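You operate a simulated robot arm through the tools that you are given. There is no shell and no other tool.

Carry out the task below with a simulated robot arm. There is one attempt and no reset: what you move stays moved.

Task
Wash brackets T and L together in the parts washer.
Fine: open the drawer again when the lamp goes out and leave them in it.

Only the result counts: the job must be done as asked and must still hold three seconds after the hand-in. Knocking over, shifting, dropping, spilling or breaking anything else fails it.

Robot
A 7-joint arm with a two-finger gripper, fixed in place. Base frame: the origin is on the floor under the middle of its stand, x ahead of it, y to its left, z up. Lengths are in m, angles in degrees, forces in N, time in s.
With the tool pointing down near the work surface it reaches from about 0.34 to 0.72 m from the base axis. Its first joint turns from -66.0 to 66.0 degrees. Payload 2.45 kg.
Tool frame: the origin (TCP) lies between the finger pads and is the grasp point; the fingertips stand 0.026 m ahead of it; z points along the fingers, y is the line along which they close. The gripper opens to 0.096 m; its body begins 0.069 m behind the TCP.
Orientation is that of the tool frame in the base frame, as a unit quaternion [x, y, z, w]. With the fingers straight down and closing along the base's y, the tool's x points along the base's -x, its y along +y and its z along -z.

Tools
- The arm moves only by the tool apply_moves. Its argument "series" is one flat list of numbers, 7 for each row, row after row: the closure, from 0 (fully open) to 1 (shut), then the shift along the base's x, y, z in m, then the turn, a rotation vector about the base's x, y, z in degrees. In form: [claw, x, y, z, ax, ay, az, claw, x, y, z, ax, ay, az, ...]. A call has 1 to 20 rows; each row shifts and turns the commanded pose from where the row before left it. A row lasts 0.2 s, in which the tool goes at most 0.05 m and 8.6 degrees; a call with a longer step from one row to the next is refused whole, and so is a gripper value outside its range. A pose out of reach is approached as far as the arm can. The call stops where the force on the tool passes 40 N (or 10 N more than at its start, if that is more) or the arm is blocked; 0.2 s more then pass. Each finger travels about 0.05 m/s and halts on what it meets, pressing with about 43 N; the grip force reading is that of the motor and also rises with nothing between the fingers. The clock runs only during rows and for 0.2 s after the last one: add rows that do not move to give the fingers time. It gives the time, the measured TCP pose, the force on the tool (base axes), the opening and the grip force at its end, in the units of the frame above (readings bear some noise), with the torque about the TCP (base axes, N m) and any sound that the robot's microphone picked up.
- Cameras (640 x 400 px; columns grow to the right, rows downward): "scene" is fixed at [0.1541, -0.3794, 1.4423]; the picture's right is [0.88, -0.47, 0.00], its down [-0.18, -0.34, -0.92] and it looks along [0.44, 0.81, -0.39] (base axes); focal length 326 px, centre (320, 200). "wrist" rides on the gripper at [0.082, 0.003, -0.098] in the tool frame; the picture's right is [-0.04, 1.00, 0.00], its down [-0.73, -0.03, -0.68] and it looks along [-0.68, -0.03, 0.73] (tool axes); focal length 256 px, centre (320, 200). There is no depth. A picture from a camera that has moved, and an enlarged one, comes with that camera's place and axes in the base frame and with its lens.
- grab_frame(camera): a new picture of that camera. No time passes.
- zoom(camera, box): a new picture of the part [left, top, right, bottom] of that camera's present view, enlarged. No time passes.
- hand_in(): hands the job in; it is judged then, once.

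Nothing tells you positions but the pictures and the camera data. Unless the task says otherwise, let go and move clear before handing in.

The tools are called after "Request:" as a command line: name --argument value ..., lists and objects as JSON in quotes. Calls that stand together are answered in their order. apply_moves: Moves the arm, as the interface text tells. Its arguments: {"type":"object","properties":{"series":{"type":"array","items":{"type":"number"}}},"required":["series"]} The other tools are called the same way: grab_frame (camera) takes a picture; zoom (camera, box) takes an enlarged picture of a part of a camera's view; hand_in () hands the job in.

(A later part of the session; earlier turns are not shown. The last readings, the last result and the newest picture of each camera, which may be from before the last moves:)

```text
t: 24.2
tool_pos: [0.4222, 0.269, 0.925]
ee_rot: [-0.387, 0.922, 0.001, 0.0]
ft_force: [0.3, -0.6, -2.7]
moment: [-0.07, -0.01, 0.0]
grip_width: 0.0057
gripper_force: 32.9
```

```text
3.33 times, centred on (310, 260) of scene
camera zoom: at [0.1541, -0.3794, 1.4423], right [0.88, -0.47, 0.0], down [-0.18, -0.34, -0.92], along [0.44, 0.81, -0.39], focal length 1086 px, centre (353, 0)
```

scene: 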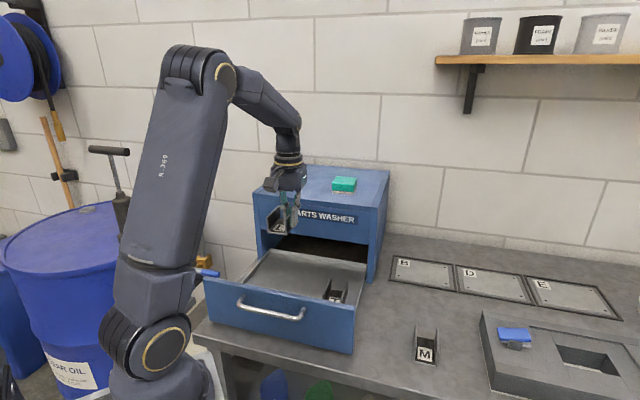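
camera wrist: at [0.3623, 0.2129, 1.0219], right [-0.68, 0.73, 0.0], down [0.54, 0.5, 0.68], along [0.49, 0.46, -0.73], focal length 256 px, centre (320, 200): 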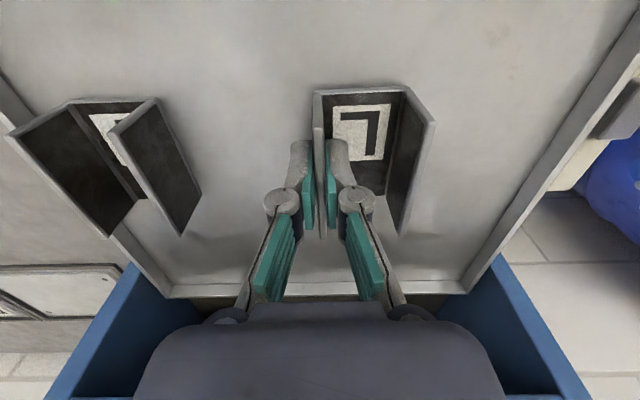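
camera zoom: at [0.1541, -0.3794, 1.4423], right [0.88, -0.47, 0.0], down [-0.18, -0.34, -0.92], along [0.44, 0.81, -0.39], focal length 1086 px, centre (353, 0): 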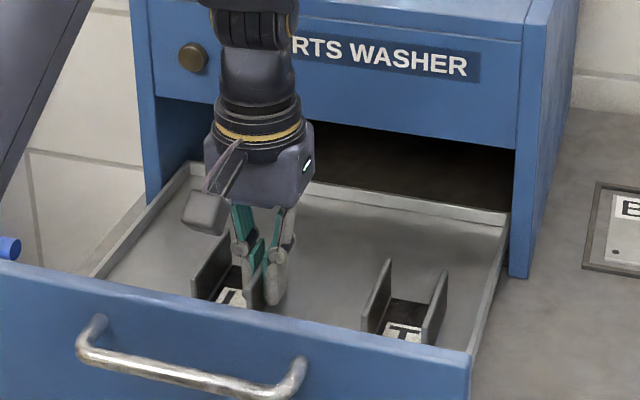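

L is inside the tray just above the floor. I'll take the last few millimetres while watching the force.

Request:
apply_moves --series '[1, 0, 0, -0.004, 0, 0, 0, 1, 0, 0, -0.003, 0, 0, 0, 1, 0, 0, 0, 0, 0, 0]'

```text
t: 25.0
tool_pos: [0.4265, 0.2677, 0.9176]
ee_rot: [-0.387, 0.922, 0.0, 0.001]
ft_force: [0.1, -0.9, 21.7]
moment: [-0.63, 0.6, 0.01]
grip_width: 0.0058
gripper_force: 32.4
```

It's in contact and pressing a bit hard (22 N). I'll ease up about 1 mm and check before releasing.

Request:
apply_moves --series '[1, 0, 0, 0.001, 0, 0, 0, 1, 0, 0, 0, 0, 0, 0]'

```text
t: 25.6
tool_pos: [0.4244, 0.2691, 0.9177]
ee_rot: [-0.387, 0.922, 0.0, 0.001]
ft_force: [0.8, 0.3, 8.4]
moment: [0.16, -0.17, 0.06]
grip_width: 0.0061
gripper_force: 33.4
```

Request:
apply_moves --series '[1, 0, 0, 0.0007, 0, 0, 0, 0.95, 0, 0, 0, 0, 0, 0, 0.85, 0, 0, 0, 0, 0, 0, 0.76, 0, 0, 0, 0, 0, 0, 0.74, 0, 0, 0, 0, 0, 0]'

Request:
grab_frame --camera "wrist"

```text
t: 26.8
tool_pos: [0.4242, 0.2689, 0.9184]
ee_rot: [-0.387, 0.922, -0.001, 0.0]
ft_force: [0.0, 0.6, 0.3]
moment: [0.03, -0.01, 0.02]
grip_width: 0.0251
gripper_force: 0.1
```

```text
taken
camera wrist: at [0.3631, 0.2133, 1.0167], right [-0.68, 0.73, 0.0], down [0.54, 0.5, 0.68], along [0.49, 0.46, -0.73], focal length 256 px, centre (320, 200)
```

wrist: 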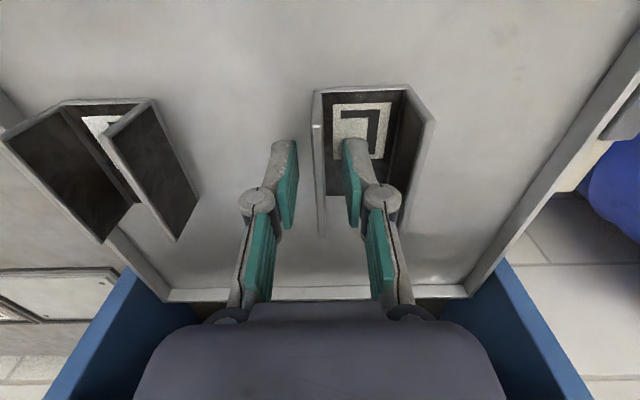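

L is free in the tray beside T. I'll rise clear, shut the fingers and look at the tray, before moving to the front of the drawer to push it closed.

Request:
apply_moves --series '[0.74, 0, 0, 0.03, 0, 0, 0, 0.74, 0, 0, 0.045, 0, 0, 0, 0.74, 0, 0, 0.045, 0, 0, 0, 0.8, 0, 0, 0.045, 0, 0, 0, 0.9, 0, 0, 0.035, 0, 0, 0, 1, 0, 0, 0, 0, 0, 0]'

Request:
grab_frame --camera "wrist"

Request:
zoom --camera "scene" --box '[190, 160, 400, 360]'

```text
t: 28.2
tool_pos: [0.4247, 0.2676, 1.1179]
ee_rot: [-0.386, 0.922, 0.001, 0.0]
ft_force: [0.0, 1.0, -0.4]
moment: [0.03, -0.02, 0.03]
grip_width: 0.0001
gripper_force: 21.8
```

```text
taken
camera wrist: at [0.3629, 0.2128, 1.2172], right [-0.68, 0.73, 0.0], down [0.54, 0.5, 0.68], along [0.49, 0.46, -0.73], focal length 256 px, centre (320, 200)
```

wrist: 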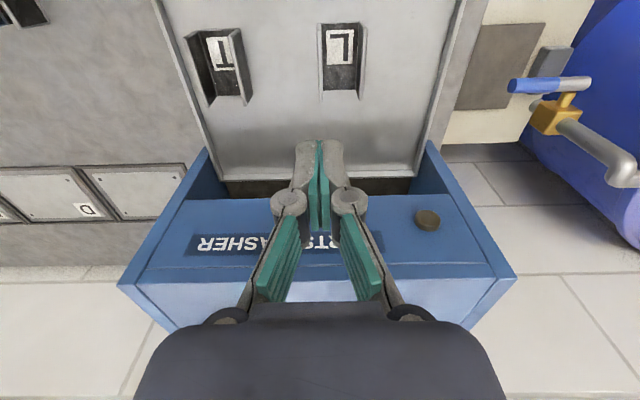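

```text
2.00 times, centred on (295, 260) of scene
camera zoom: at [0.1541, -0.3794, 1.4423], right [0.88, -0.47, 0.0], down [-0.18, -0.34, -0.92], along [0.44, 0.81, -0.39], focal length 652 px, centre (370, 80)
```

zoom: 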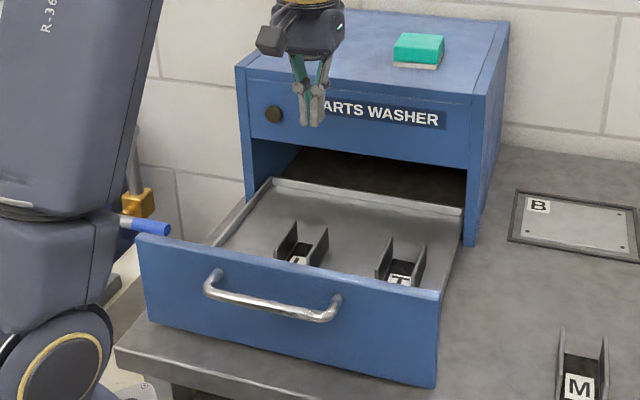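

Both brackets stand upright in the tray, well inside its rims, and the lamp is dark. I'll move over the front panel to its right-hand outer side, ready to push.

Request:
apply_moves --series '[1, -0.0078, -0.0458, 0, 0, 0, 0, 1, -0.0078, -0.0458, 0, 0, 0, 0, 1, -0.0078, -0.0458, 0, 0, 0, 0, 1, -0.0078, -0.0458, 0, 0, 0, 0, 1, -0.0078, -0.0458, 0, 0, 0, 0, 1, 0, 0, 0, 0, 0, 0]'

Request:
grab_frame --camera "wrist"

Request:
grab_frame --camera "scene"

```text
t: 29.6
tool_pos: [0.3838, 0.0384, 1.1191]
ee_rot: [-0.386, 0.922, 0.0, 0.001]
ft_force: [0.8, -0.6, 0.4]
moment: [-0.02, -0.02, 0.0]
grip_width: 0.0001
gripper_force: 28.3
```

```text
taken
camera wrist: at [0.3225, -0.017, 1.2175], right [-0.68, 0.73, 0.0], down [0.53, 0.5, 0.68], along [0.49, 0.47, -0.73], focal length 256 px, centre (320, 200)
```

wrist: 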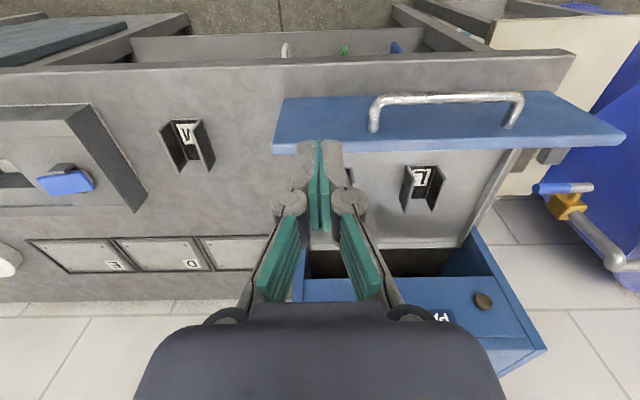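

```text
taken
```

scene: 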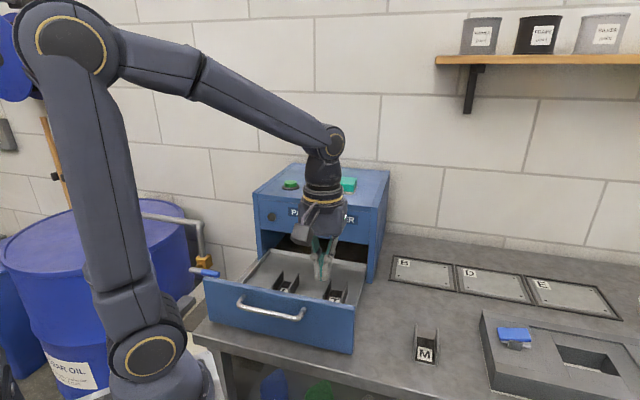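

I'm hovering near the drawer front. I'll zoom in to place the panel's outer face before descending in front of it.

Request:
zoom --camera "wrist" --box '[250, 70, 410, 170]'

Request:
zoom --camera "wrist" --box '[340, 70, 640, 170]'

Request:
zoom --camera "scene" --box '[190, 220, 370, 370]'

```text
4.00 times, centred on (330, 120) of wrist
camera zoom: at [0.3225, -0.017, 1.2175], right [-0.68, 0.73, 0.0], down [0.53, 0.5, 0.68], along [0.49, 0.47, -0.73], focal length 1024 px, centre (280, 520)
```

zoom: 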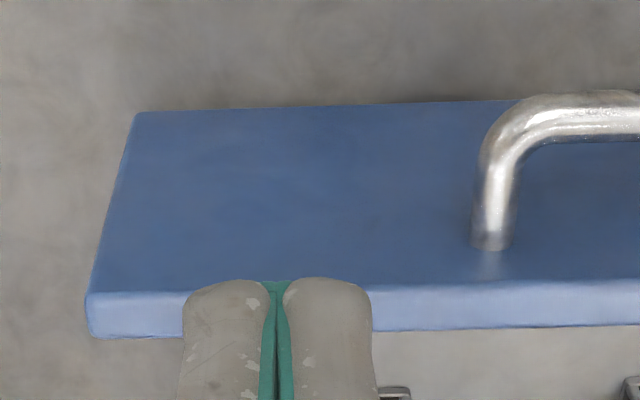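

```text
2.13 times, centred on (490, 120) of wrist
camera zoom: at [0.3225, -0.017, 1.2175], right [-0.68, 0.73, 0.0], down [0.53, 0.5, 0.68], along [0.49, 0.47, -0.73], focal length 546 px, centre (-43, 371)
```

zoom: 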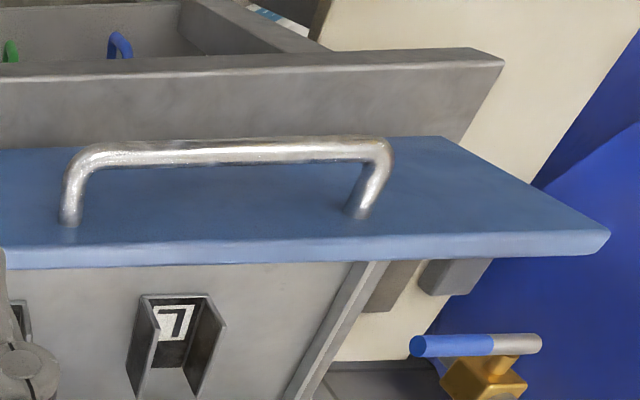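

```text
2.67 times, centred on (280, 295) of scene
camera zoom: at [0.1541, -0.3794, 1.4423], right [0.88, -0.47, 0.0], down [-0.18, -0.34, -0.92], along [0.44, 0.81, -0.39], focal length 869 px, centre (427, -53)
```

zoom: 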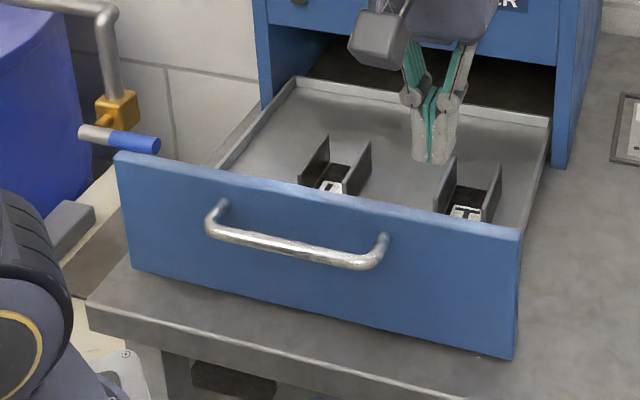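

The panel's outer face is at about 0.35 m along the drawer axis, its top is near z = 0.99, and the bar handle stands off about 0.034 m at z ≈ 0.96. I'll descend in front of the right end of the panel, clear of the handle.

Request:
apply_moves --series '[1, 0, 0, -0.04, 0, 0, 0, 1, 0, 0, -0.04, 0, 0, 0, 1, 0, 0, -0.04, 0, 0, 0, 1, 0, 0, -0.039, 0, 0, 0, 1, 0, 0, 0, 0, 0, 0]'

Request:
grab_frame --camera "wrist"

Request:
grab_frame --camera "scene"

```text
t: 30.8
tool_pos: [0.3858, 0.0395, 0.9591]
ee_rot: [-0.387, 0.922, 0.0, 0.0]
ft_force: [0.4, -0.3, -0.7]
moment: [0.01, 0.01, -0.02]
grip_width: 0.0
gripper_force: 28.6
```

```text
taken
camera wrist: at [0.3245, -0.0155, 1.0576], right [-0.68, 0.73, 0.0], down [0.54, 0.5, 0.68], along [0.5, 0.46, -0.73], focal length 256 px, centre (320, 200)
```

wrist: 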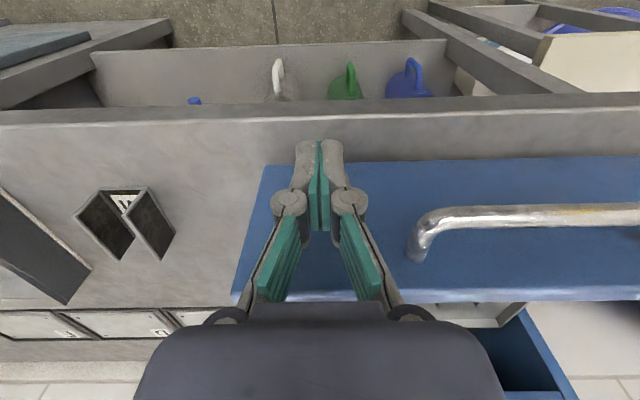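

```text
taken
```

scene: 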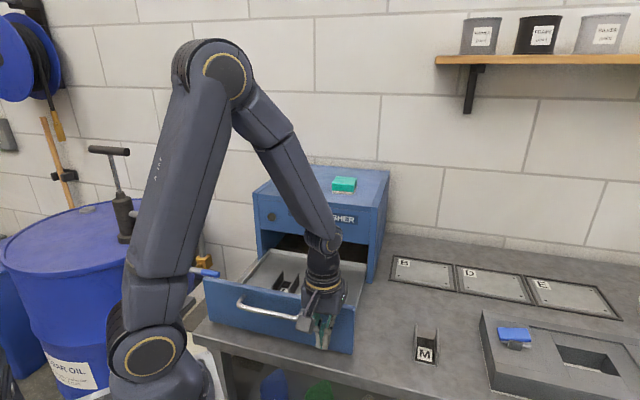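

The fingers are in front of the panel with the handle safely to one side. I'll start pushing slowly along the drawer axis and watch the force.

Request:
apply_moves --series '[1, 0.0141, 0.0141, 0, 0, 0, 0, 1, 0.0106, 0.0106, 0, 0, 0, 0, 1, 0.0106, 0.0106, 0, 0, 0, 0, 1, 0.0106, 0.0106, 0, 0, 0, 0, 1, 0.0106, 0.0106, 0, 0, 0, 0]'

Request:
grab_frame --camera "scene"

Request:
grab_frame --camera "wrist"

```text
t: 32.0
tool_pos: [0.4421, 0.0972, 0.959]
ee_rot: [-0.387, 0.922, 0.0, 0.0]
ft_force: [0.2, 1.2, 0.4]
moment: [-0.04, -0.03, 0.01]
grip_width: 0.0
gripper_force: 28.8
```

```text
taken
```

scene: 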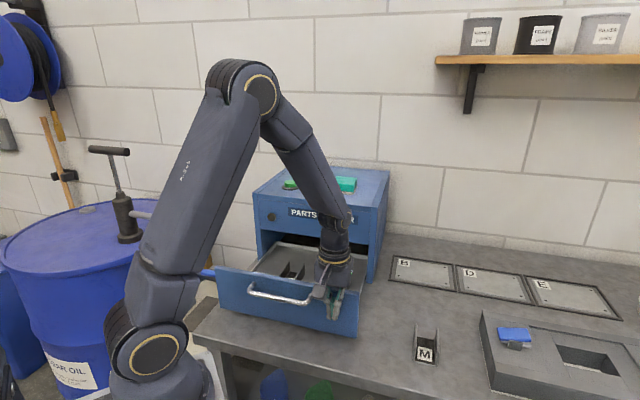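

```text
taken
camera wrist: at [0.3808, 0.0415, 1.0573], right [-0.69, 0.73, 0.0], down [0.54, 0.5, 0.68], along [0.49, 0.47, -0.73], focal length 256 px, centre (320, 200)
```

wrist: 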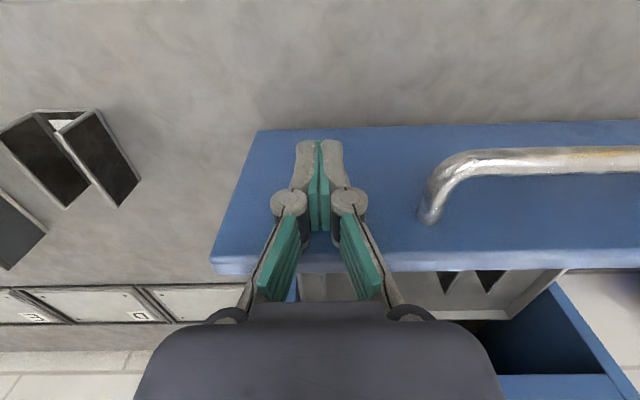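

The drawer slides easily with the panel against the fingers. I'll keep pushing and gradually tilt the fingers forward so the gripper body stays clear of the washer's front.

Request:
apply_moves --series '[1, 0.0106, 0.0106, 0, 4.24, -4.24, 0, 1, 0.0106, 0.0106, 0, 4.24, -4.24, 0, 1, 0.0106, 0.0106, 0, 4.24, -4.24, 0]'

Request:
grab_frame --camera "scene"

Request:
grab_frame --camera "wrist"

```text
t: 32.8
tool_pos: [0.4743, 0.1283, 0.9582]
ee_rot: [-0.381, 0.911, 0.059, 0.146]
ft_force: [-1.1, 0.0, -0.7]
moment: [0.01, -0.02, 0.0]
grip_width: 0.0002
gripper_force: 28.7
```

```text
taken
```

scene: 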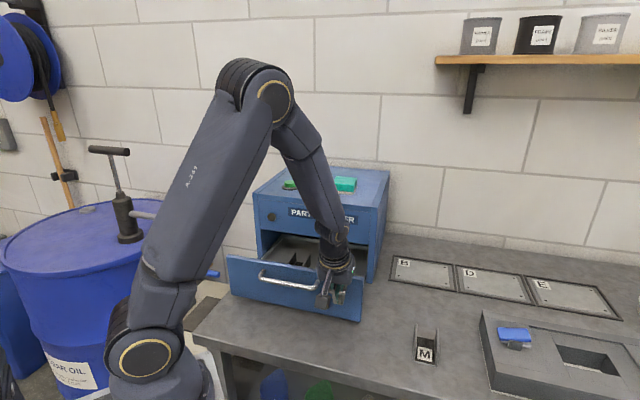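

```text
taken
camera wrist: at [0.3945, 0.0549, 1.0268], right [-0.69, 0.73, 0.01], down [0.36, 0.33, 0.87], along [0.63, 0.6, -0.49], focal length 256 px, centre (320, 200)
```

wrist: 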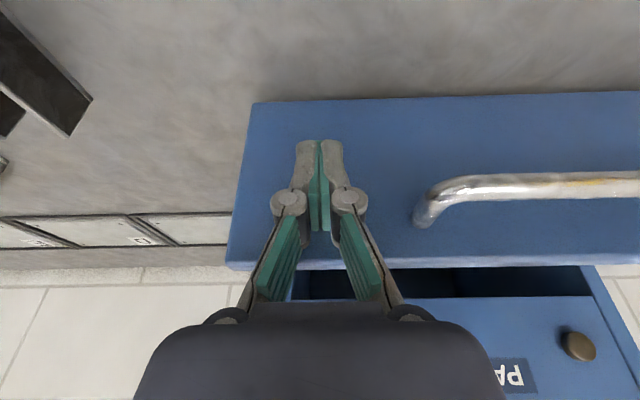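

The tilt is going the right way and the lamp stays visible past the hand. I'll continue to about 30° of tilt and keep pushing slowly.

Request:
apply_moves --series '[1, 0.0106, 0.0106, 0, 4.24, -4.24, 0, 1, 0.0106, 0.0106, 0, 4.24, -4.24, 0, 1, 0.0106, 0.0106, 0, 0, 0, 0, 1, 0.0106, 0.0106, 0, 0, 0, 0, 1, 0.0106, 0.0106, 0, 0, 0, 0, 1, 0.0106, 0.0106, 0, 0, 0, 0]'

Request:
grab_frame --camera "scene"

Request:
grab_frame --camera "wrist"

```text
t: 34.2
tool_pos: [0.5383, 0.1904, 0.9601]
ee_rot: [-0.374, 0.891, 0.098, 0.24]
ft_force: [0.4, -0.1, 0.2]
moment: [0.0, 0.0, 0.02]
grip_width: 0.0002
gripper_force: 28.8
```

```text
taken
```

scene: 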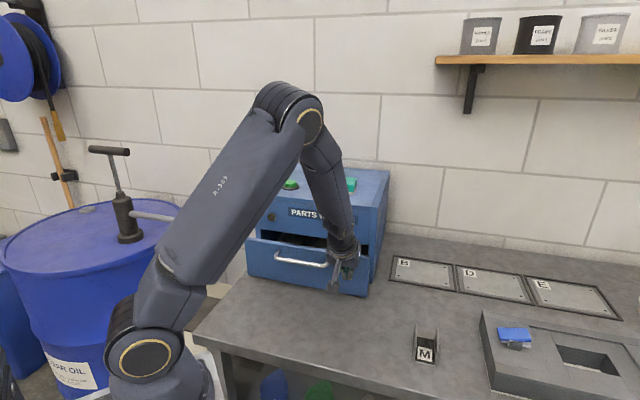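

```text
taken
camera wrist: at [0.45, 0.1094, 1.0047], right [-0.69, 0.73, 0.02], down [0.23, 0.19, 0.95], along [0.69, 0.66, -0.3], focal length 256 px, centre (320, 200)
```

wrist: 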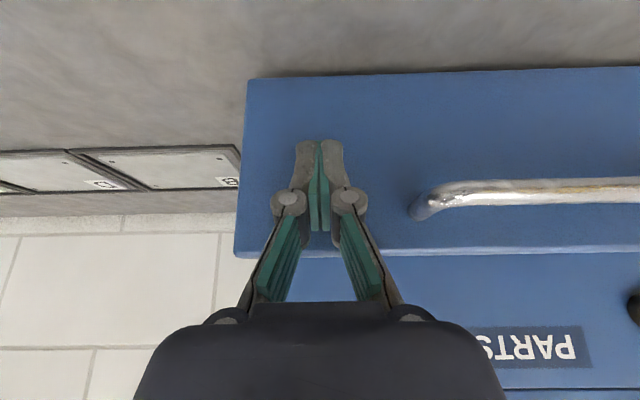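

The drawer is most of the way in and the push force is still near zero. I'll continue in smaller steps until it seats.

Request:
apply_moves --series '[1, 0.0085, 0.0085, 0, 0, 0, 0, 1, 0.0085, 0.0085, 0, 0, 0, 0, 1, 0.0071, 0.0071, 0, 0, 0, 0, 1, 0.0071, 0.0071, 0, 0, 0, 0, 1, 0, 0, 0, 0, 0, 0]'

Request:
zoom --camera "scene" --box '[220, 160, 400, 310]'

Request:
grab_frame --camera "wrist"

```text
t: 35.4
tool_pos: [0.5695, 0.2237, 0.9594]
ee_rot: [-0.373, 0.891, 0.098, 0.239]
ft_force: [0.5, -0.3, -0.6]
moment: [0.01, -0.02, 0.01]
grip_width: 0.0
gripper_force: 28.0
```

```text
2.67 times, centred on (310, 235) of scene
camera zoom: at [0.1541, -0.3794, 1.4423], right [0.88, -0.47, 0.0], down [-0.18, -0.34, -0.92], along [0.44, 0.81, -0.39], focal length 869 px, centre (347, 107)
```

zoom: 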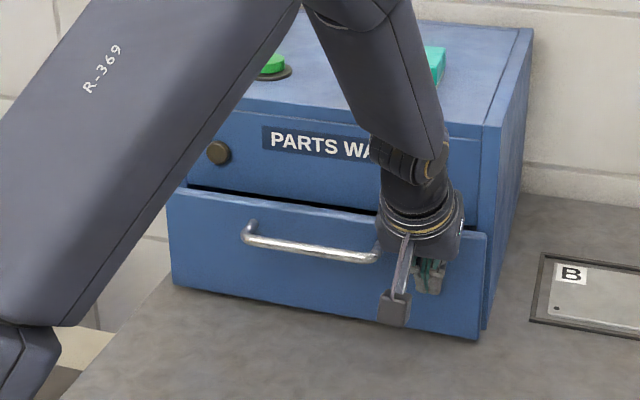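

```text
taken
camera wrist: at [0.4812, 0.1412, 1.004], right [-0.69, 0.73, 0.02], down [0.23, 0.19, 0.95], along [0.69, 0.66, -0.3], focal length 256 px, centre (320, 200)
```

wrist: 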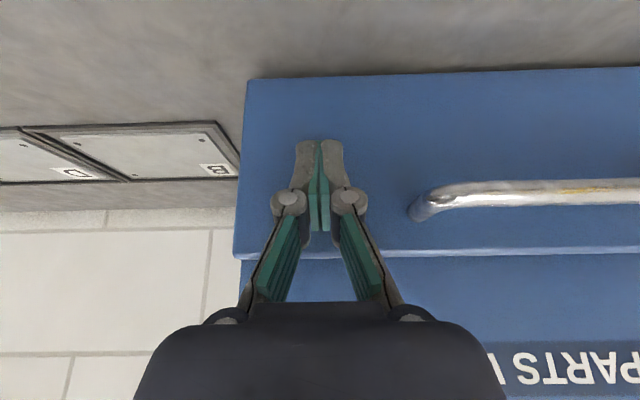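

It's nearly closed, with a dark gap of a couple of centimetres left above the panel. I'll take small steps now.

Request:
apply_moves --series '[1, 0.005, 0.005, 0, 0, 0, 0, 1, 0.005, 0.005, 0, 0, 0, 0, 1, 0.0035, 0.0035, 0, 0, 0, 0, 1, 0, 0, 0, 0, 0, 0]'

Request:
zoom --camera "scene" --box '[220, 160, 400, 310]'

```text
t: 36.4
tool_pos: [0.5804, 0.234, 0.9592]
ee_rot: [-0.374, 0.892, 0.097, 0.236]
ft_force: [-20.8, -18.3, 9.9]
moment: [-0.14, 0.21, 0.04]
grip_width: 0.0059
gripper_force: 28.0
```

```text
2.67 times, centred on (310, 235) of scene
camera zoom: at [0.1533, -0.38, 1.4422], right [0.88, -0.47, 0.0], down [-0.18, -0.34, -0.92], along [0.44, 0.81, -0.39], focal length 869 px, centre (347, 107)
```

zoom: 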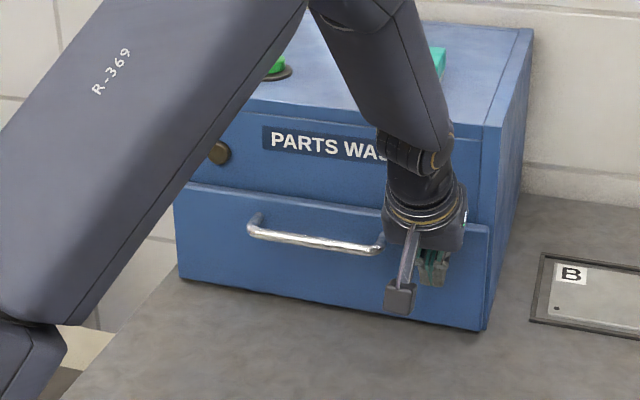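

The drawer has seated against its stop, with the force rising to about 28 N. I'll back off slowly and check that it stays closed.

Request:
apply_moves --series '[1, -0.005, -0.005, 0, 0, 0, 0, 1, -0.0106, -0.0106, 0, 0, 0, 0, 1, -0.0141, -0.0141, 0, 0, 0, 0, 1, -0.0177, -0.0177, 0, 0, 0, 0, 1, -0.0177, -0.0177, 0, 0, 0, 0, 1, 0, 0, 0.03, -4.24, 4.24, 0, 1, 0, 0, 0.04, -4.24, 4.24, 0, 1, 0, 0, 0.045, -4.24, 4.24, 0, 1, 0, 0, 0.045, -4.24, 4.24, 0, 1, 0, 0, 0.045, -4.24, 4.24, 0, 1, 0, 0, 0, 0, 0, 0]'

Request:
grab_frame --camera "scene"

Request:
grab_frame --camera "wrist"

```text
t: 38.8
tool_pos: [0.5176, 0.1712, 1.1643]
ee_rot: [-0.386, 0.923, -0.001, 0.0]
ft_force: [0.1, -0.4, -0.1]
moment: [0.02, -0.02, -0.04]
grip_width: 0.0
gripper_force: 28.3
```

```text
taken
```

scene: 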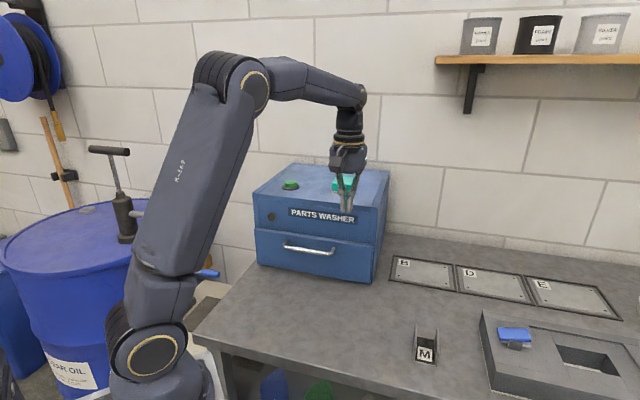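

```text
taken
camera wrist: at [0.4556, 0.1165, 1.2627], right [-0.68, 0.73, 0.0], down [0.54, 0.5, 0.68], along [0.49, 0.46, -0.73], focal length 256 px, centre (320, 200)
```

wrist: 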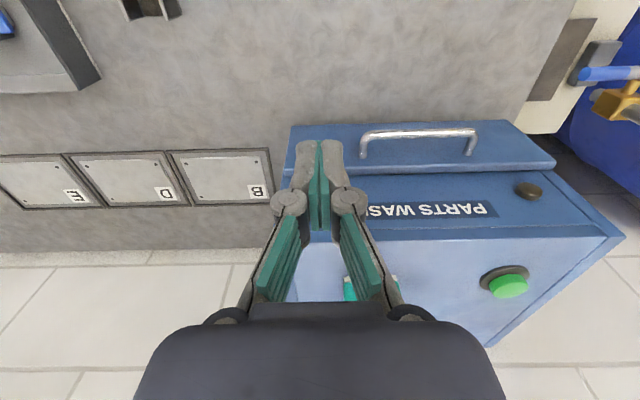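

The drawer stays shut, and from two views the button's top is at about (0.507, 0.459, 1.117). I'll raise the closed fingers and move above it.

Request:
apply_moves --series '[1, 0, 0, 0.04, 0, 0, 0, 1, -0.0015, 0.041, 0, 0, 0, 0, 1, -0.0015, 0.041, 0, 0, 0, 0, 1, -0.0015, 0.041, 0, 0, 0, 0, 1, -0.0015, 0.041, 0, 0, 0, 0, 1, -0.0015, 0.041, 0, 0, 0, 0, 1, -0.0015, 0.041, 0, 0, 0, 0, 1, -0.0015, 0.041, 0, 0, 0, 0, 1, 0, 0, 0, 0, 0, 0]'

Request:
grab_frame --camera "wrist"

Request:
zoom --camera "scene" --box '[230, 80, 400, 290]'

```text
t: 40.8
tool_pos: [0.4887, 0.4038, 1.1932]
ee_rot: [-0.386, 0.923, 0.0, 0.0]
ft_force: [0.3, 1.1, 0.9]
moment: [0.02, -0.01, 0.01]
grip_width: 0.0
gripper_force: 27.8
out of reach, approached as far as the arm can: row 7, 8
```

```text
taken
camera wrist: at [0.4281, 0.3481, 1.291], right [-0.68, 0.73, 0.0], down [0.54, 0.5, 0.68], along [0.49, 0.46, -0.73], focal length 256 px, centre (320, 200)
```

wrist: 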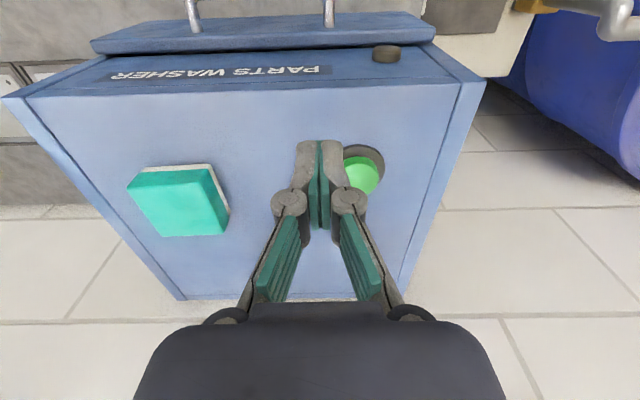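

```text
1.90 times, centred on (315, 185) of scene
camera zoom: at [0.1541, -0.3794, 1.4423], right [0.88, -0.47, 0.0], down [-0.18, -0.34, -0.92], along [0.44, 0.81, -0.39], focal length 620 px, centre (330, 229)
```

zoom: 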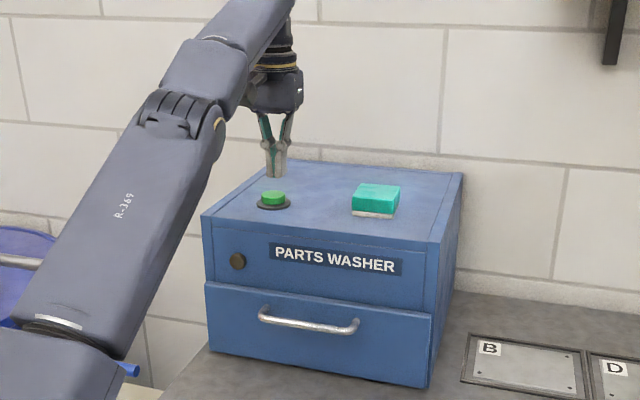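

A vertical tool can't quite reach the button at that height (it stopped about 6 cm short). I'll tilt the fingers outward by 30°, which brings the wrist back within reach.

Request:
apply_moves --series '[1, 0, 0, 0, 4.24, -4.24, 0, 1, 0, 0, 0, 4.24, -4.24, 0, 1, 0, 0, 0, 4.24, -4.24, 0, 1, 0, 0, 0, 4.24, -4.24, 0, 1, 0, 0, 0, 4.24, -4.24, 0, 1, 0, 0, 0, 0, 0, 0]'

Request:
grab_frame --camera "wrist"

Request:
zoom --camera "scene" --box '[230, 80, 400, 290]'

```text
t: 42.2
tool_pos: [0.4912, 0.4029, 1.1941]
ee_rot: [-0.374, 0.89, 0.098, 0.241]
ft_force: [0.6, 0.4, 1.3]
moment: [-0.04, 0.02, 0.02]
grip_width: 0.0
gripper_force: 28.4
```

```text
taken
camera wrist: at [0.4024, 0.3207, 1.2368], right [-0.69, 0.73, 0.02], down [0.23, 0.19, 0.96], along [0.69, 0.66, -0.3], focal length 256 px, centre (320, 200)
```

wrist: 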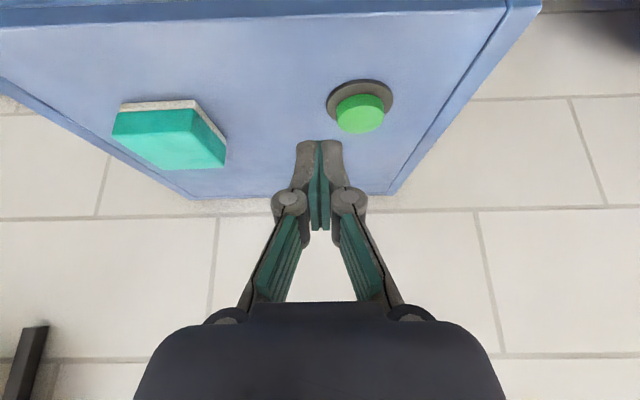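

```text
1.90 times, centred on (315, 185) of scene
camera zoom: at [0.1541, -0.3794, 1.4423], right [0.88, -0.47, 0.0], down [-0.18, -0.34, -0.92], along [0.44, 0.81, -0.39], focal length 620 px, centre (330, 229)
```

zoom: 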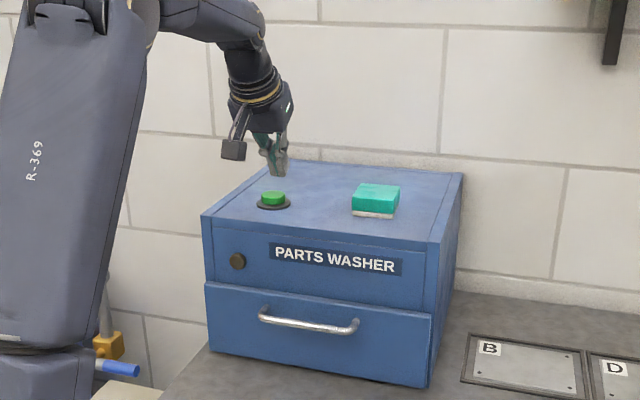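

The commanded pose reset to where the arm stopped, and the tilt worked. The button still reads at about (0.504, 0.459), so I'll move the remaining 6 cm across at this height.

Request:
apply_moves --series '[1, 0.007, 0.028, 0, 0, 0, 0, 1, 0.007, 0.028, 0, 0, 0, 0, 1, 0, 0, -0.015, 0, 0, 0, 1, 0, 0, 0, 0, 0, 0]'

Request:
grab_frame --camera "wrist"

Request:
zoom --camera "scene" --box '[250, 110, 370, 220]'

```text
t: 43.2
tool_pos: [0.5029, 0.4591, 1.1759]
ee_rot: [-0.374, 0.89, 0.098, 0.24]
ft_force: [0.0, 0.6, 0.5]
moment: [-0.03, 0.01, -0.02]
grip_width: 0.0
gripper_force: 28.8
```

```text
taken
camera wrist: at [0.4156, 0.3762, 1.2209], right [-0.69, 0.73, 0.02], down [0.23, 0.19, 0.95], along [0.69, 0.66, -0.3], focal length 256 px, centre (320, 200)
```

wrist: 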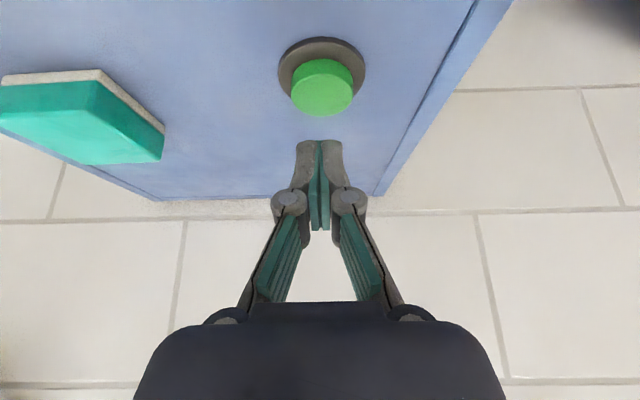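

```text
3.64 times, centred on (310, 165) of scene
camera zoom: at [0.1541, -0.3794, 1.4423], right [0.88, -0.47, 0.0], down [-0.18, -0.34, -0.92], along [0.44, 0.81, -0.39], focal length 1185 px, centre (356, 327)
```

zoom: 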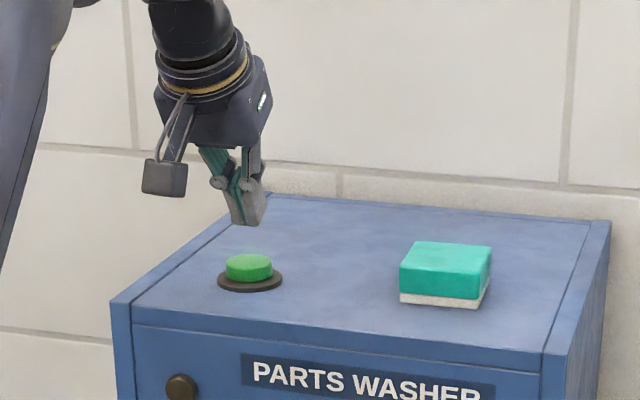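

The closed fingertips are directly above the button. I'll press down in small steps and listen and watch for the lamp.

Request:
apply_moves --series '[1, 0.001, 0.002, -0.015, 0, 0, 0, 1, 0, 0, -0.01, 0, 0, 0, 1, 0, 0, -0.005, 0, 0, 0, 1, 0, 0, -0.003, 0, 0, 0]'

Request:
zoom --camera "scene" --box '[250, 110, 370, 220]'

```text
t: 44.2
tool_pos: [0.5058, 0.4605, 1.1444]
ee_rot: [-0.374, 0.89, 0.099, 0.24]
ft_force: [0.5, -0.4, -0.1]
moment: [0.02, 0.02, 0.03]
grip_width: 0.0059
gripper_force: 28.5
```

```text
3.64 times, centred on (310, 165) of scene
camera zoom: at [0.1541, -0.3794, 1.4423], right [0.88, -0.47, 0.0], down [-0.18, -0.34, -0.92], along [0.44, 0.81, -0.39], focal length 1185 px, centre (356, 327)
```

zoom: 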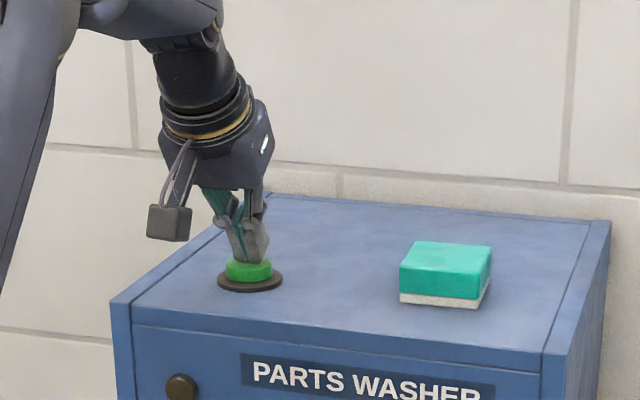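

The tips are just touching the button top. I'll press a few millimetres more.

Request:
apply_moves --series '[1, 0, 0, -0.003, 0, 0, 0, 1, 0, 0, -0.003, 0, 0, 0]'

Request:
zoom --camera "scene" --box '[250, 110, 370, 220]'

```text
t: 44.8
tool_pos: [0.5062, 0.4612, 1.1387]
ee_rot: [-0.373, 0.89, 0.099, 0.241]
ft_force: [-0.7, -2.5, 4.9]
moment: [-0.04, -0.06, 0.03]
grip_width: 0.006
gripper_force: 28.2
heard: click
```

```text
3.64 times, centred on (310, 165) of scene
camera zoom: at [0.154, -0.3795, 1.4423], right [0.88, -0.47, 0.0], down [-0.18, -0.34, -0.92], along [0.44, 0.81, -0.39], focal length 1185 px, centre (356, 327)
```

zoom: 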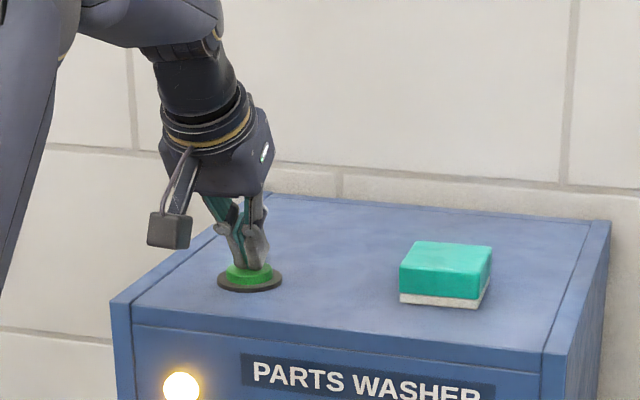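

I heard a click and the lamp is lit, so the wash is running. I'll lift off the button and back away to clear space in front of the washer while it runs.

Request:
apply_moves --series '[1, 0, 0, 0.02, 0, 0, 0, 1, 0, 0, 0.035, 0, 0, 0, 1, -0.013, -0.0421, 0, 0, 0, 0, 1, -0.013, -0.0421, 0, -5.3, 5.3, 0, 1, -0.013, -0.0421, 0, -5.3, 5.3, 0, 1, -0.013, -0.0421, 0, -5.3, 5.3, 0, 1, -0.013, -0.0421, 0, -5.3, 5.3, 0, 1, -0.013, -0.0421, 0, 0, 0, 0, 1, 0, 0, 0, 0, 0, 0]'

Request:
grab_frame --camera "scene"

Request:
grab_frame --camera "wrist"

```text
t: 46.8
tool_pos: [0.4283, 0.206, 1.1898]
ee_rot: [-0.386, 0.922, 0.0, 0.0]
ft_force: [0.0, -0.3, -0.1]
moment: [0.0, 0.0, 0.0]
grip_width: 0.0
gripper_force: 28.6
```

```text
taken
```

scene: 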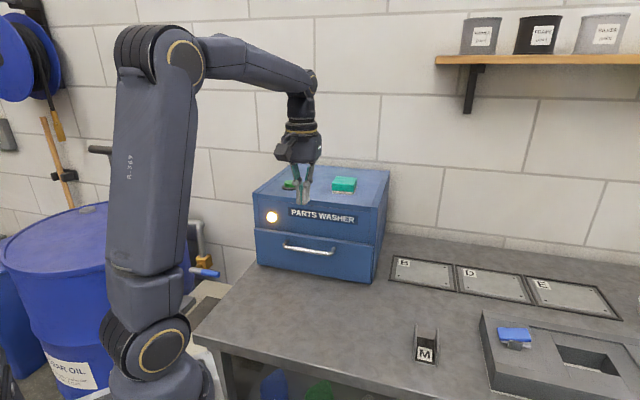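

```text
taken
camera wrist: at [0.3664, 0.1513, 1.288], right [-0.68, 0.73, 0.0], down [0.54, 0.5, 0.68], along [0.49, 0.46, -0.73], focal length 256 px, centre (320, 200)
```

wrist: 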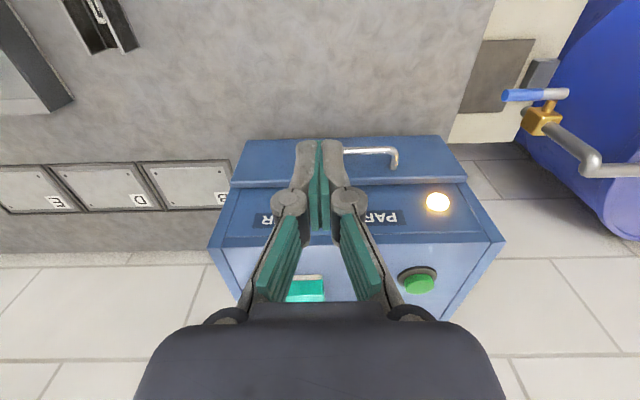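

The lamp is lit and nothing else has moved. While it runs I'll turn the gripper so its fingers close along the drawer axis, ready to hook the handle.

Request:
apply_moves --series '[0.9, 0, 0, 0, 0, 0, -8.22, 0.79, 0, 0, 0, 0, 0, -8.22, 0.79, 0, 0, 0, 0, 0, -8.22, 0.79, 0, 0, 0, 0, 0, -8.22, 0.79, 0, 0, 0, 0, 0, -8.22, 0.79, 0, 0, 0, 0, 0, -8.22, 0.79, 0, 0, 0, 0, 0, -8.22, 0.79, 0, 0, 0, 0, 0, -8.22, 0.79, 0, 0, 0, 0, 0, -8.22, 0.79, 0, 0, 0, 0, 0, -8.22, 0.79, 0, 0, 0, 0, 0, -8.22, 0.79, 0, 0, 0, 0, 0, 0]'

Request:
grab_frame --camera "scene"

Request:
grab_frame --camera "wrist"

```text
t: 49.4
tool_pos: [0.428, 0.2084, 1.1938]
ee_rot: [0.384, 0.923, 0.0, 0.001]
ft_force: [0.2, 0.5, 0.1]
moment: [0.0, -0.01, 0.02]
grip_width: 0.0204
gripper_force: 0.1
```

```text
taken
```

scene: 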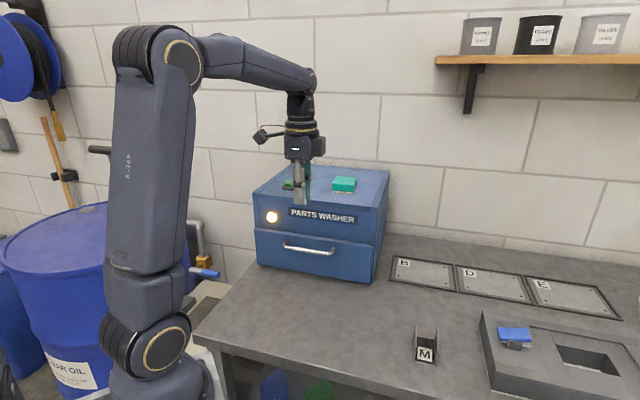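

```text
taken
camera wrist: at [0.3709, 0.2694, 1.2907], right [0.74, 0.68, 0.0], down [0.5, -0.54, 0.68], along [0.46, -0.5, -0.73], focal length 256 px, centre (320, 200)
```

wrist: 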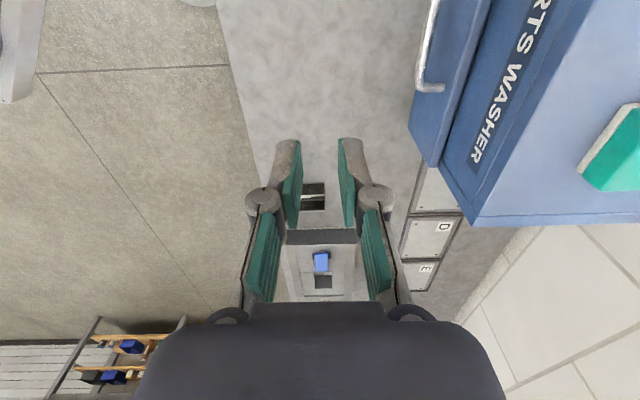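

The handle bar reads at about 0.57 m along the drawer axis, z ≈ 0.96. I'll zoom both cameras to refine that before going in.

Request:
zoom --camera "wrist" --box '[370, 0, 510, 140]'

Request:
zoom --camera "scene" --box '[250, 190, 390, 290]'

```text
2.86 times, centred on (440, 70) of wrist
camera zoom: at [0.3709, 0.2694, 1.2907], right [0.74, 0.68, 0.0], down [0.5, -0.54, 0.68], along [0.46, -0.5, -0.73], focal length 731 px, centre (-23, 571)
```

zoom: 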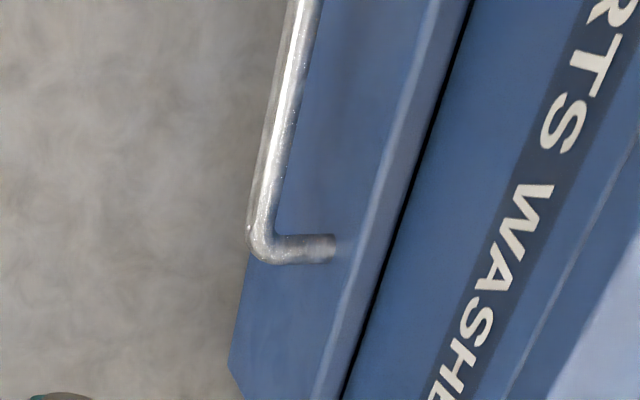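

```text
4.00 times, centred on (320, 240) of scene
camera zoom: at [0.1541, -0.3794, 1.4423], right [0.88, -0.47, 0.0], down [-0.18, -0.34, -0.92], along [0.44, 0.81, -0.39], focal length 1303 px, centre (320, 40)
```

zoom: 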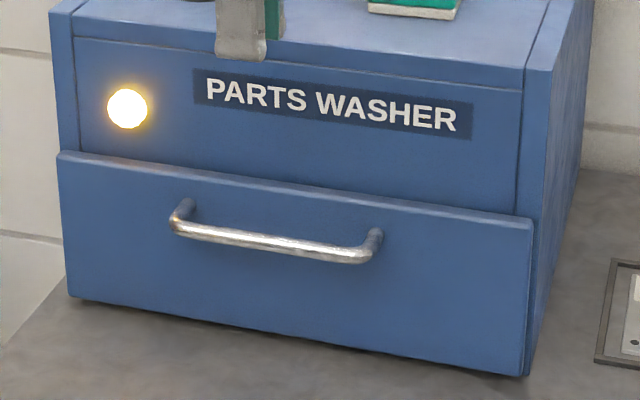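

Refined, the bar is at about p = 0.568, z = 0.965 with roughly a 34 mm standoff. I'll tilt 20° and move to a waiting point back along the approach line while the wash runs.

Request:
apply_moves --series '[0.79, 0, 0, 0, 4.71, -4.71, 0, 0.79, 0, 0, 0, 4.71, -4.71, 0, 0.79, 0, 0, 0, 4.71, -4.71, 0, 0.79, 0.0142, 0.01425, -0.0305, 0, 0, 0, 0.79, 0.0142, 0.01425, -0.0305, 0, 0, 0, 0.79, 0.0142, 0.01425, -0.0305, 0, 0, 0, 0.79, 0.0142, 0.01425, -0.0305, 0, 0, 0, 0.79, 0, 0, 0, 0, 0, 0]'

Request:
grab_frame --camera "scene"

Request:
grab_frame --camera "wrist"

```text
t: 51.2
tool_pos: [0.4854, 0.2654, 1.069]
ee_rot: [0.376, 0.91, 0.16, 0.066]
ft_force: [-0.5, -0.8, -0.2]
moment: [0.0, -0.02, 0.02]
grip_width: 0.0198
gripper_force: 0.0
```

```text
taken
```

scene: 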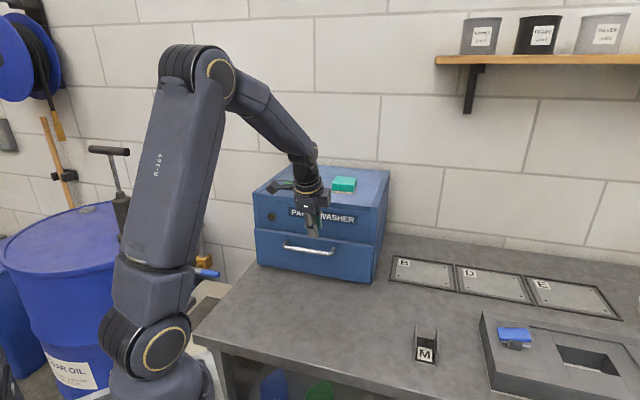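

```text
taken
camera wrist: at [0.4036, 0.3017, 1.1636], right [0.69, 0.64, 0.34], down [0.34, -0.7, 0.63], along [0.64, -0.32, -0.7], focal length 256 px, centre (320, 200)
```

wrist: 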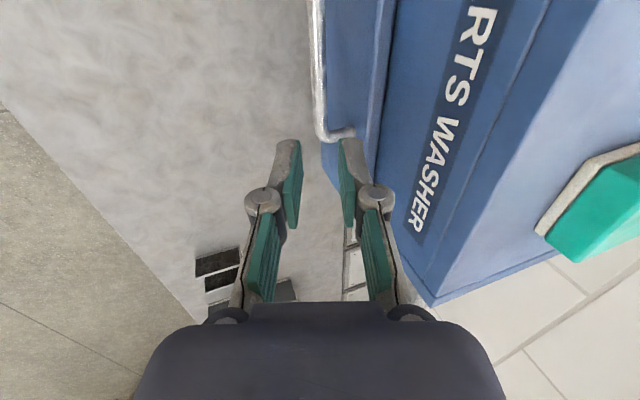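

The lamp may already be dark. I'll zoom to be sure and check how the fingers line up with the bar.

Request:
zoom --camera "scene" --box '[250, 170, 390, 290]'

Request:
zoom --camera "wrist" --box '[260, 0, 420, 240]'

```text
3.33 times, centred on (320, 230) of scene
camera zoom: at [0.1541, -0.3794, 1.4423], right [0.88, -0.47, 0.0], down [-0.18, -0.34, -0.92], along [0.44, 0.81, -0.39], focal length 1086 px, centre (320, 100)
```

zoom: 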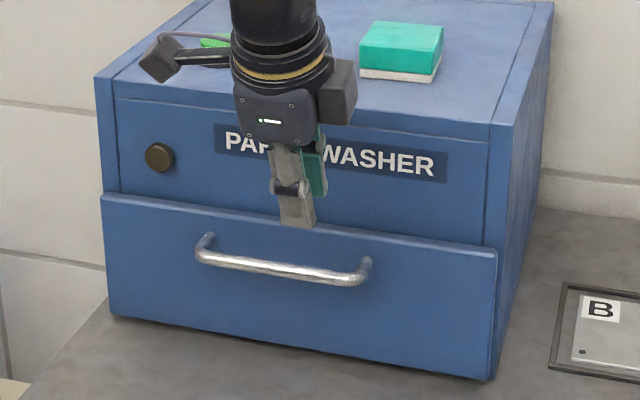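

```text
1.67 times, centred on (340, 120) of wrist
camera zoom: at [0.4036, 0.3017, 1.1636], right [0.69, 0.64, 0.34], down [0.34, -0.7, 0.63], along [0.64, -0.32, -0.7], focal length 427 px, centre (287, 333)
```

zoom: 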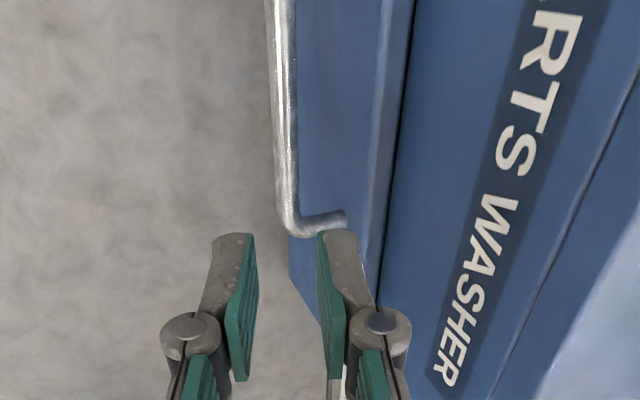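

The lamp is out, so the wash has finished. The bar sits centred between the fingers, so I'll go in along the approach line with one finger behind the bar.

Request:
apply_moves --series '[0.79, 0.006, 0.006, -0.0235, 0, 0, 0, 0.79, 0.006, 0.006, -0.0235, 0, 0, 0, 0.79, 0.004, 0.004, -0.0155, 0, 0, 0, 0.79, 0.003, 0.003, -0.0118, 0, 0, 0, 0.79, 0, 0, 0, 0, 0, 0]'

Request:
zoom --camera "scene" --box '[250, 190, 390, 290]'

Request:
grab_frame --camera "wrist"

```text
t: 52.4
tool_pos: [0.5045, 0.2855, 0.9951]
ee_rot: [0.376, 0.91, 0.161, 0.067]
ft_force: [-0.4, 0.3, 0.0]
moment: [0.01, -0.02, 0.0]
grip_width: 0.02
gripper_force: 0.0
```

```text
4.00 times, centred on (320, 240) of scene
camera zoom: at [0.1541, -0.3794, 1.4423], right [0.88, -0.47, 0.0], down [-0.18, -0.34, -0.92], along [0.44, 0.81, -0.39], focal length 1303 px, centre (320, 40)
```

zoom: 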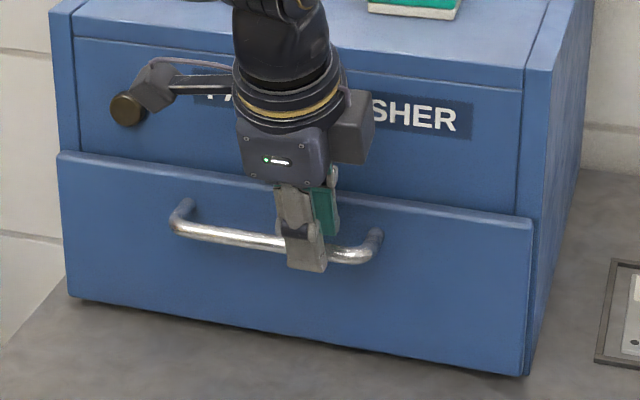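

```text
taken
camera wrist: at [0.4231, 0.3217, 1.0892], right [0.69, 0.64, 0.34], down [0.34, -0.7, 0.63], along [0.64, -0.32, -0.7], focal length 256 px, centre (320, 200)
```

wrist: 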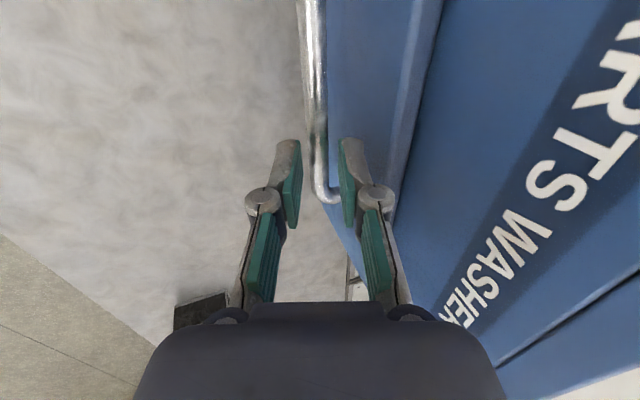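

One finger is entering behind the bar with no contact force. I'll go about 2 cm deeper.

Request:
apply_moves --series '[0.79, 0.0025, 0.0025, -0.01, 0, 0, 0, 0.79, 0.0025, 0.0025, -0.01, 0, 0, 0, 0.79, 0, 0, 0, 0, 0, 0]'

Request:
zoom --camera "scene" --box '[250, 190, 390, 290]'

Request:
zoom --camera "wrist" --box '[240, 60, 420, 240]'

```text
t: 53.2
tool_pos: [0.5087, 0.2891, 0.9769]
ee_rot: [0.375, 0.911, 0.16, 0.067]
ft_force: [1.0, 1.0, 0.8]
moment: [0.01, 0.02, -0.01]
grip_width: 0.0203
gripper_force: 0.1
```

```text
4.00 times, centred on (320, 240) of scene
camera zoom: at [0.1541, -0.3794, 1.4423], right [0.88, -0.47, 0.0], down [-0.18, -0.34, -0.92], along [0.44, 0.81, -0.39], focal length 1303 px, centre (320, 40)
```

zoom: 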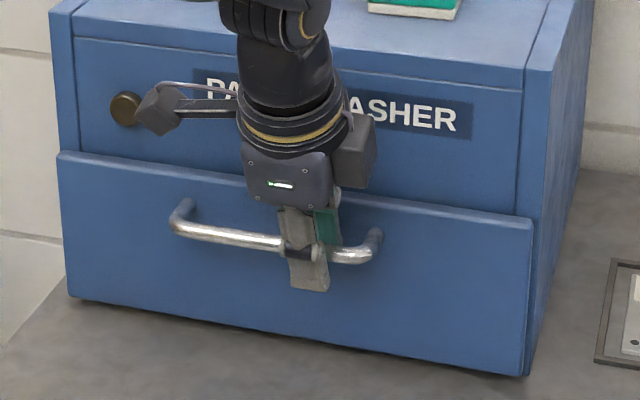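

```text
2.22 times, centred on (330, 150) of wrist
camera zoom: at [0.4278, 0.3261, 1.0697], right [0.69, 0.64, 0.34], down [0.34, -0.7, 0.63], along [0.64, -0.32, -0.7], focal length 569 px, centre (298, 311)
```

zoom: 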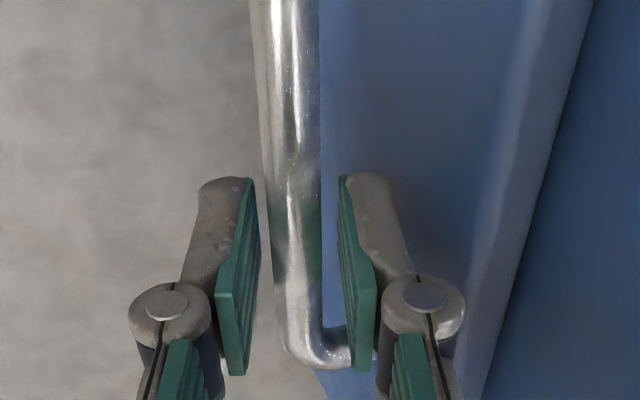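

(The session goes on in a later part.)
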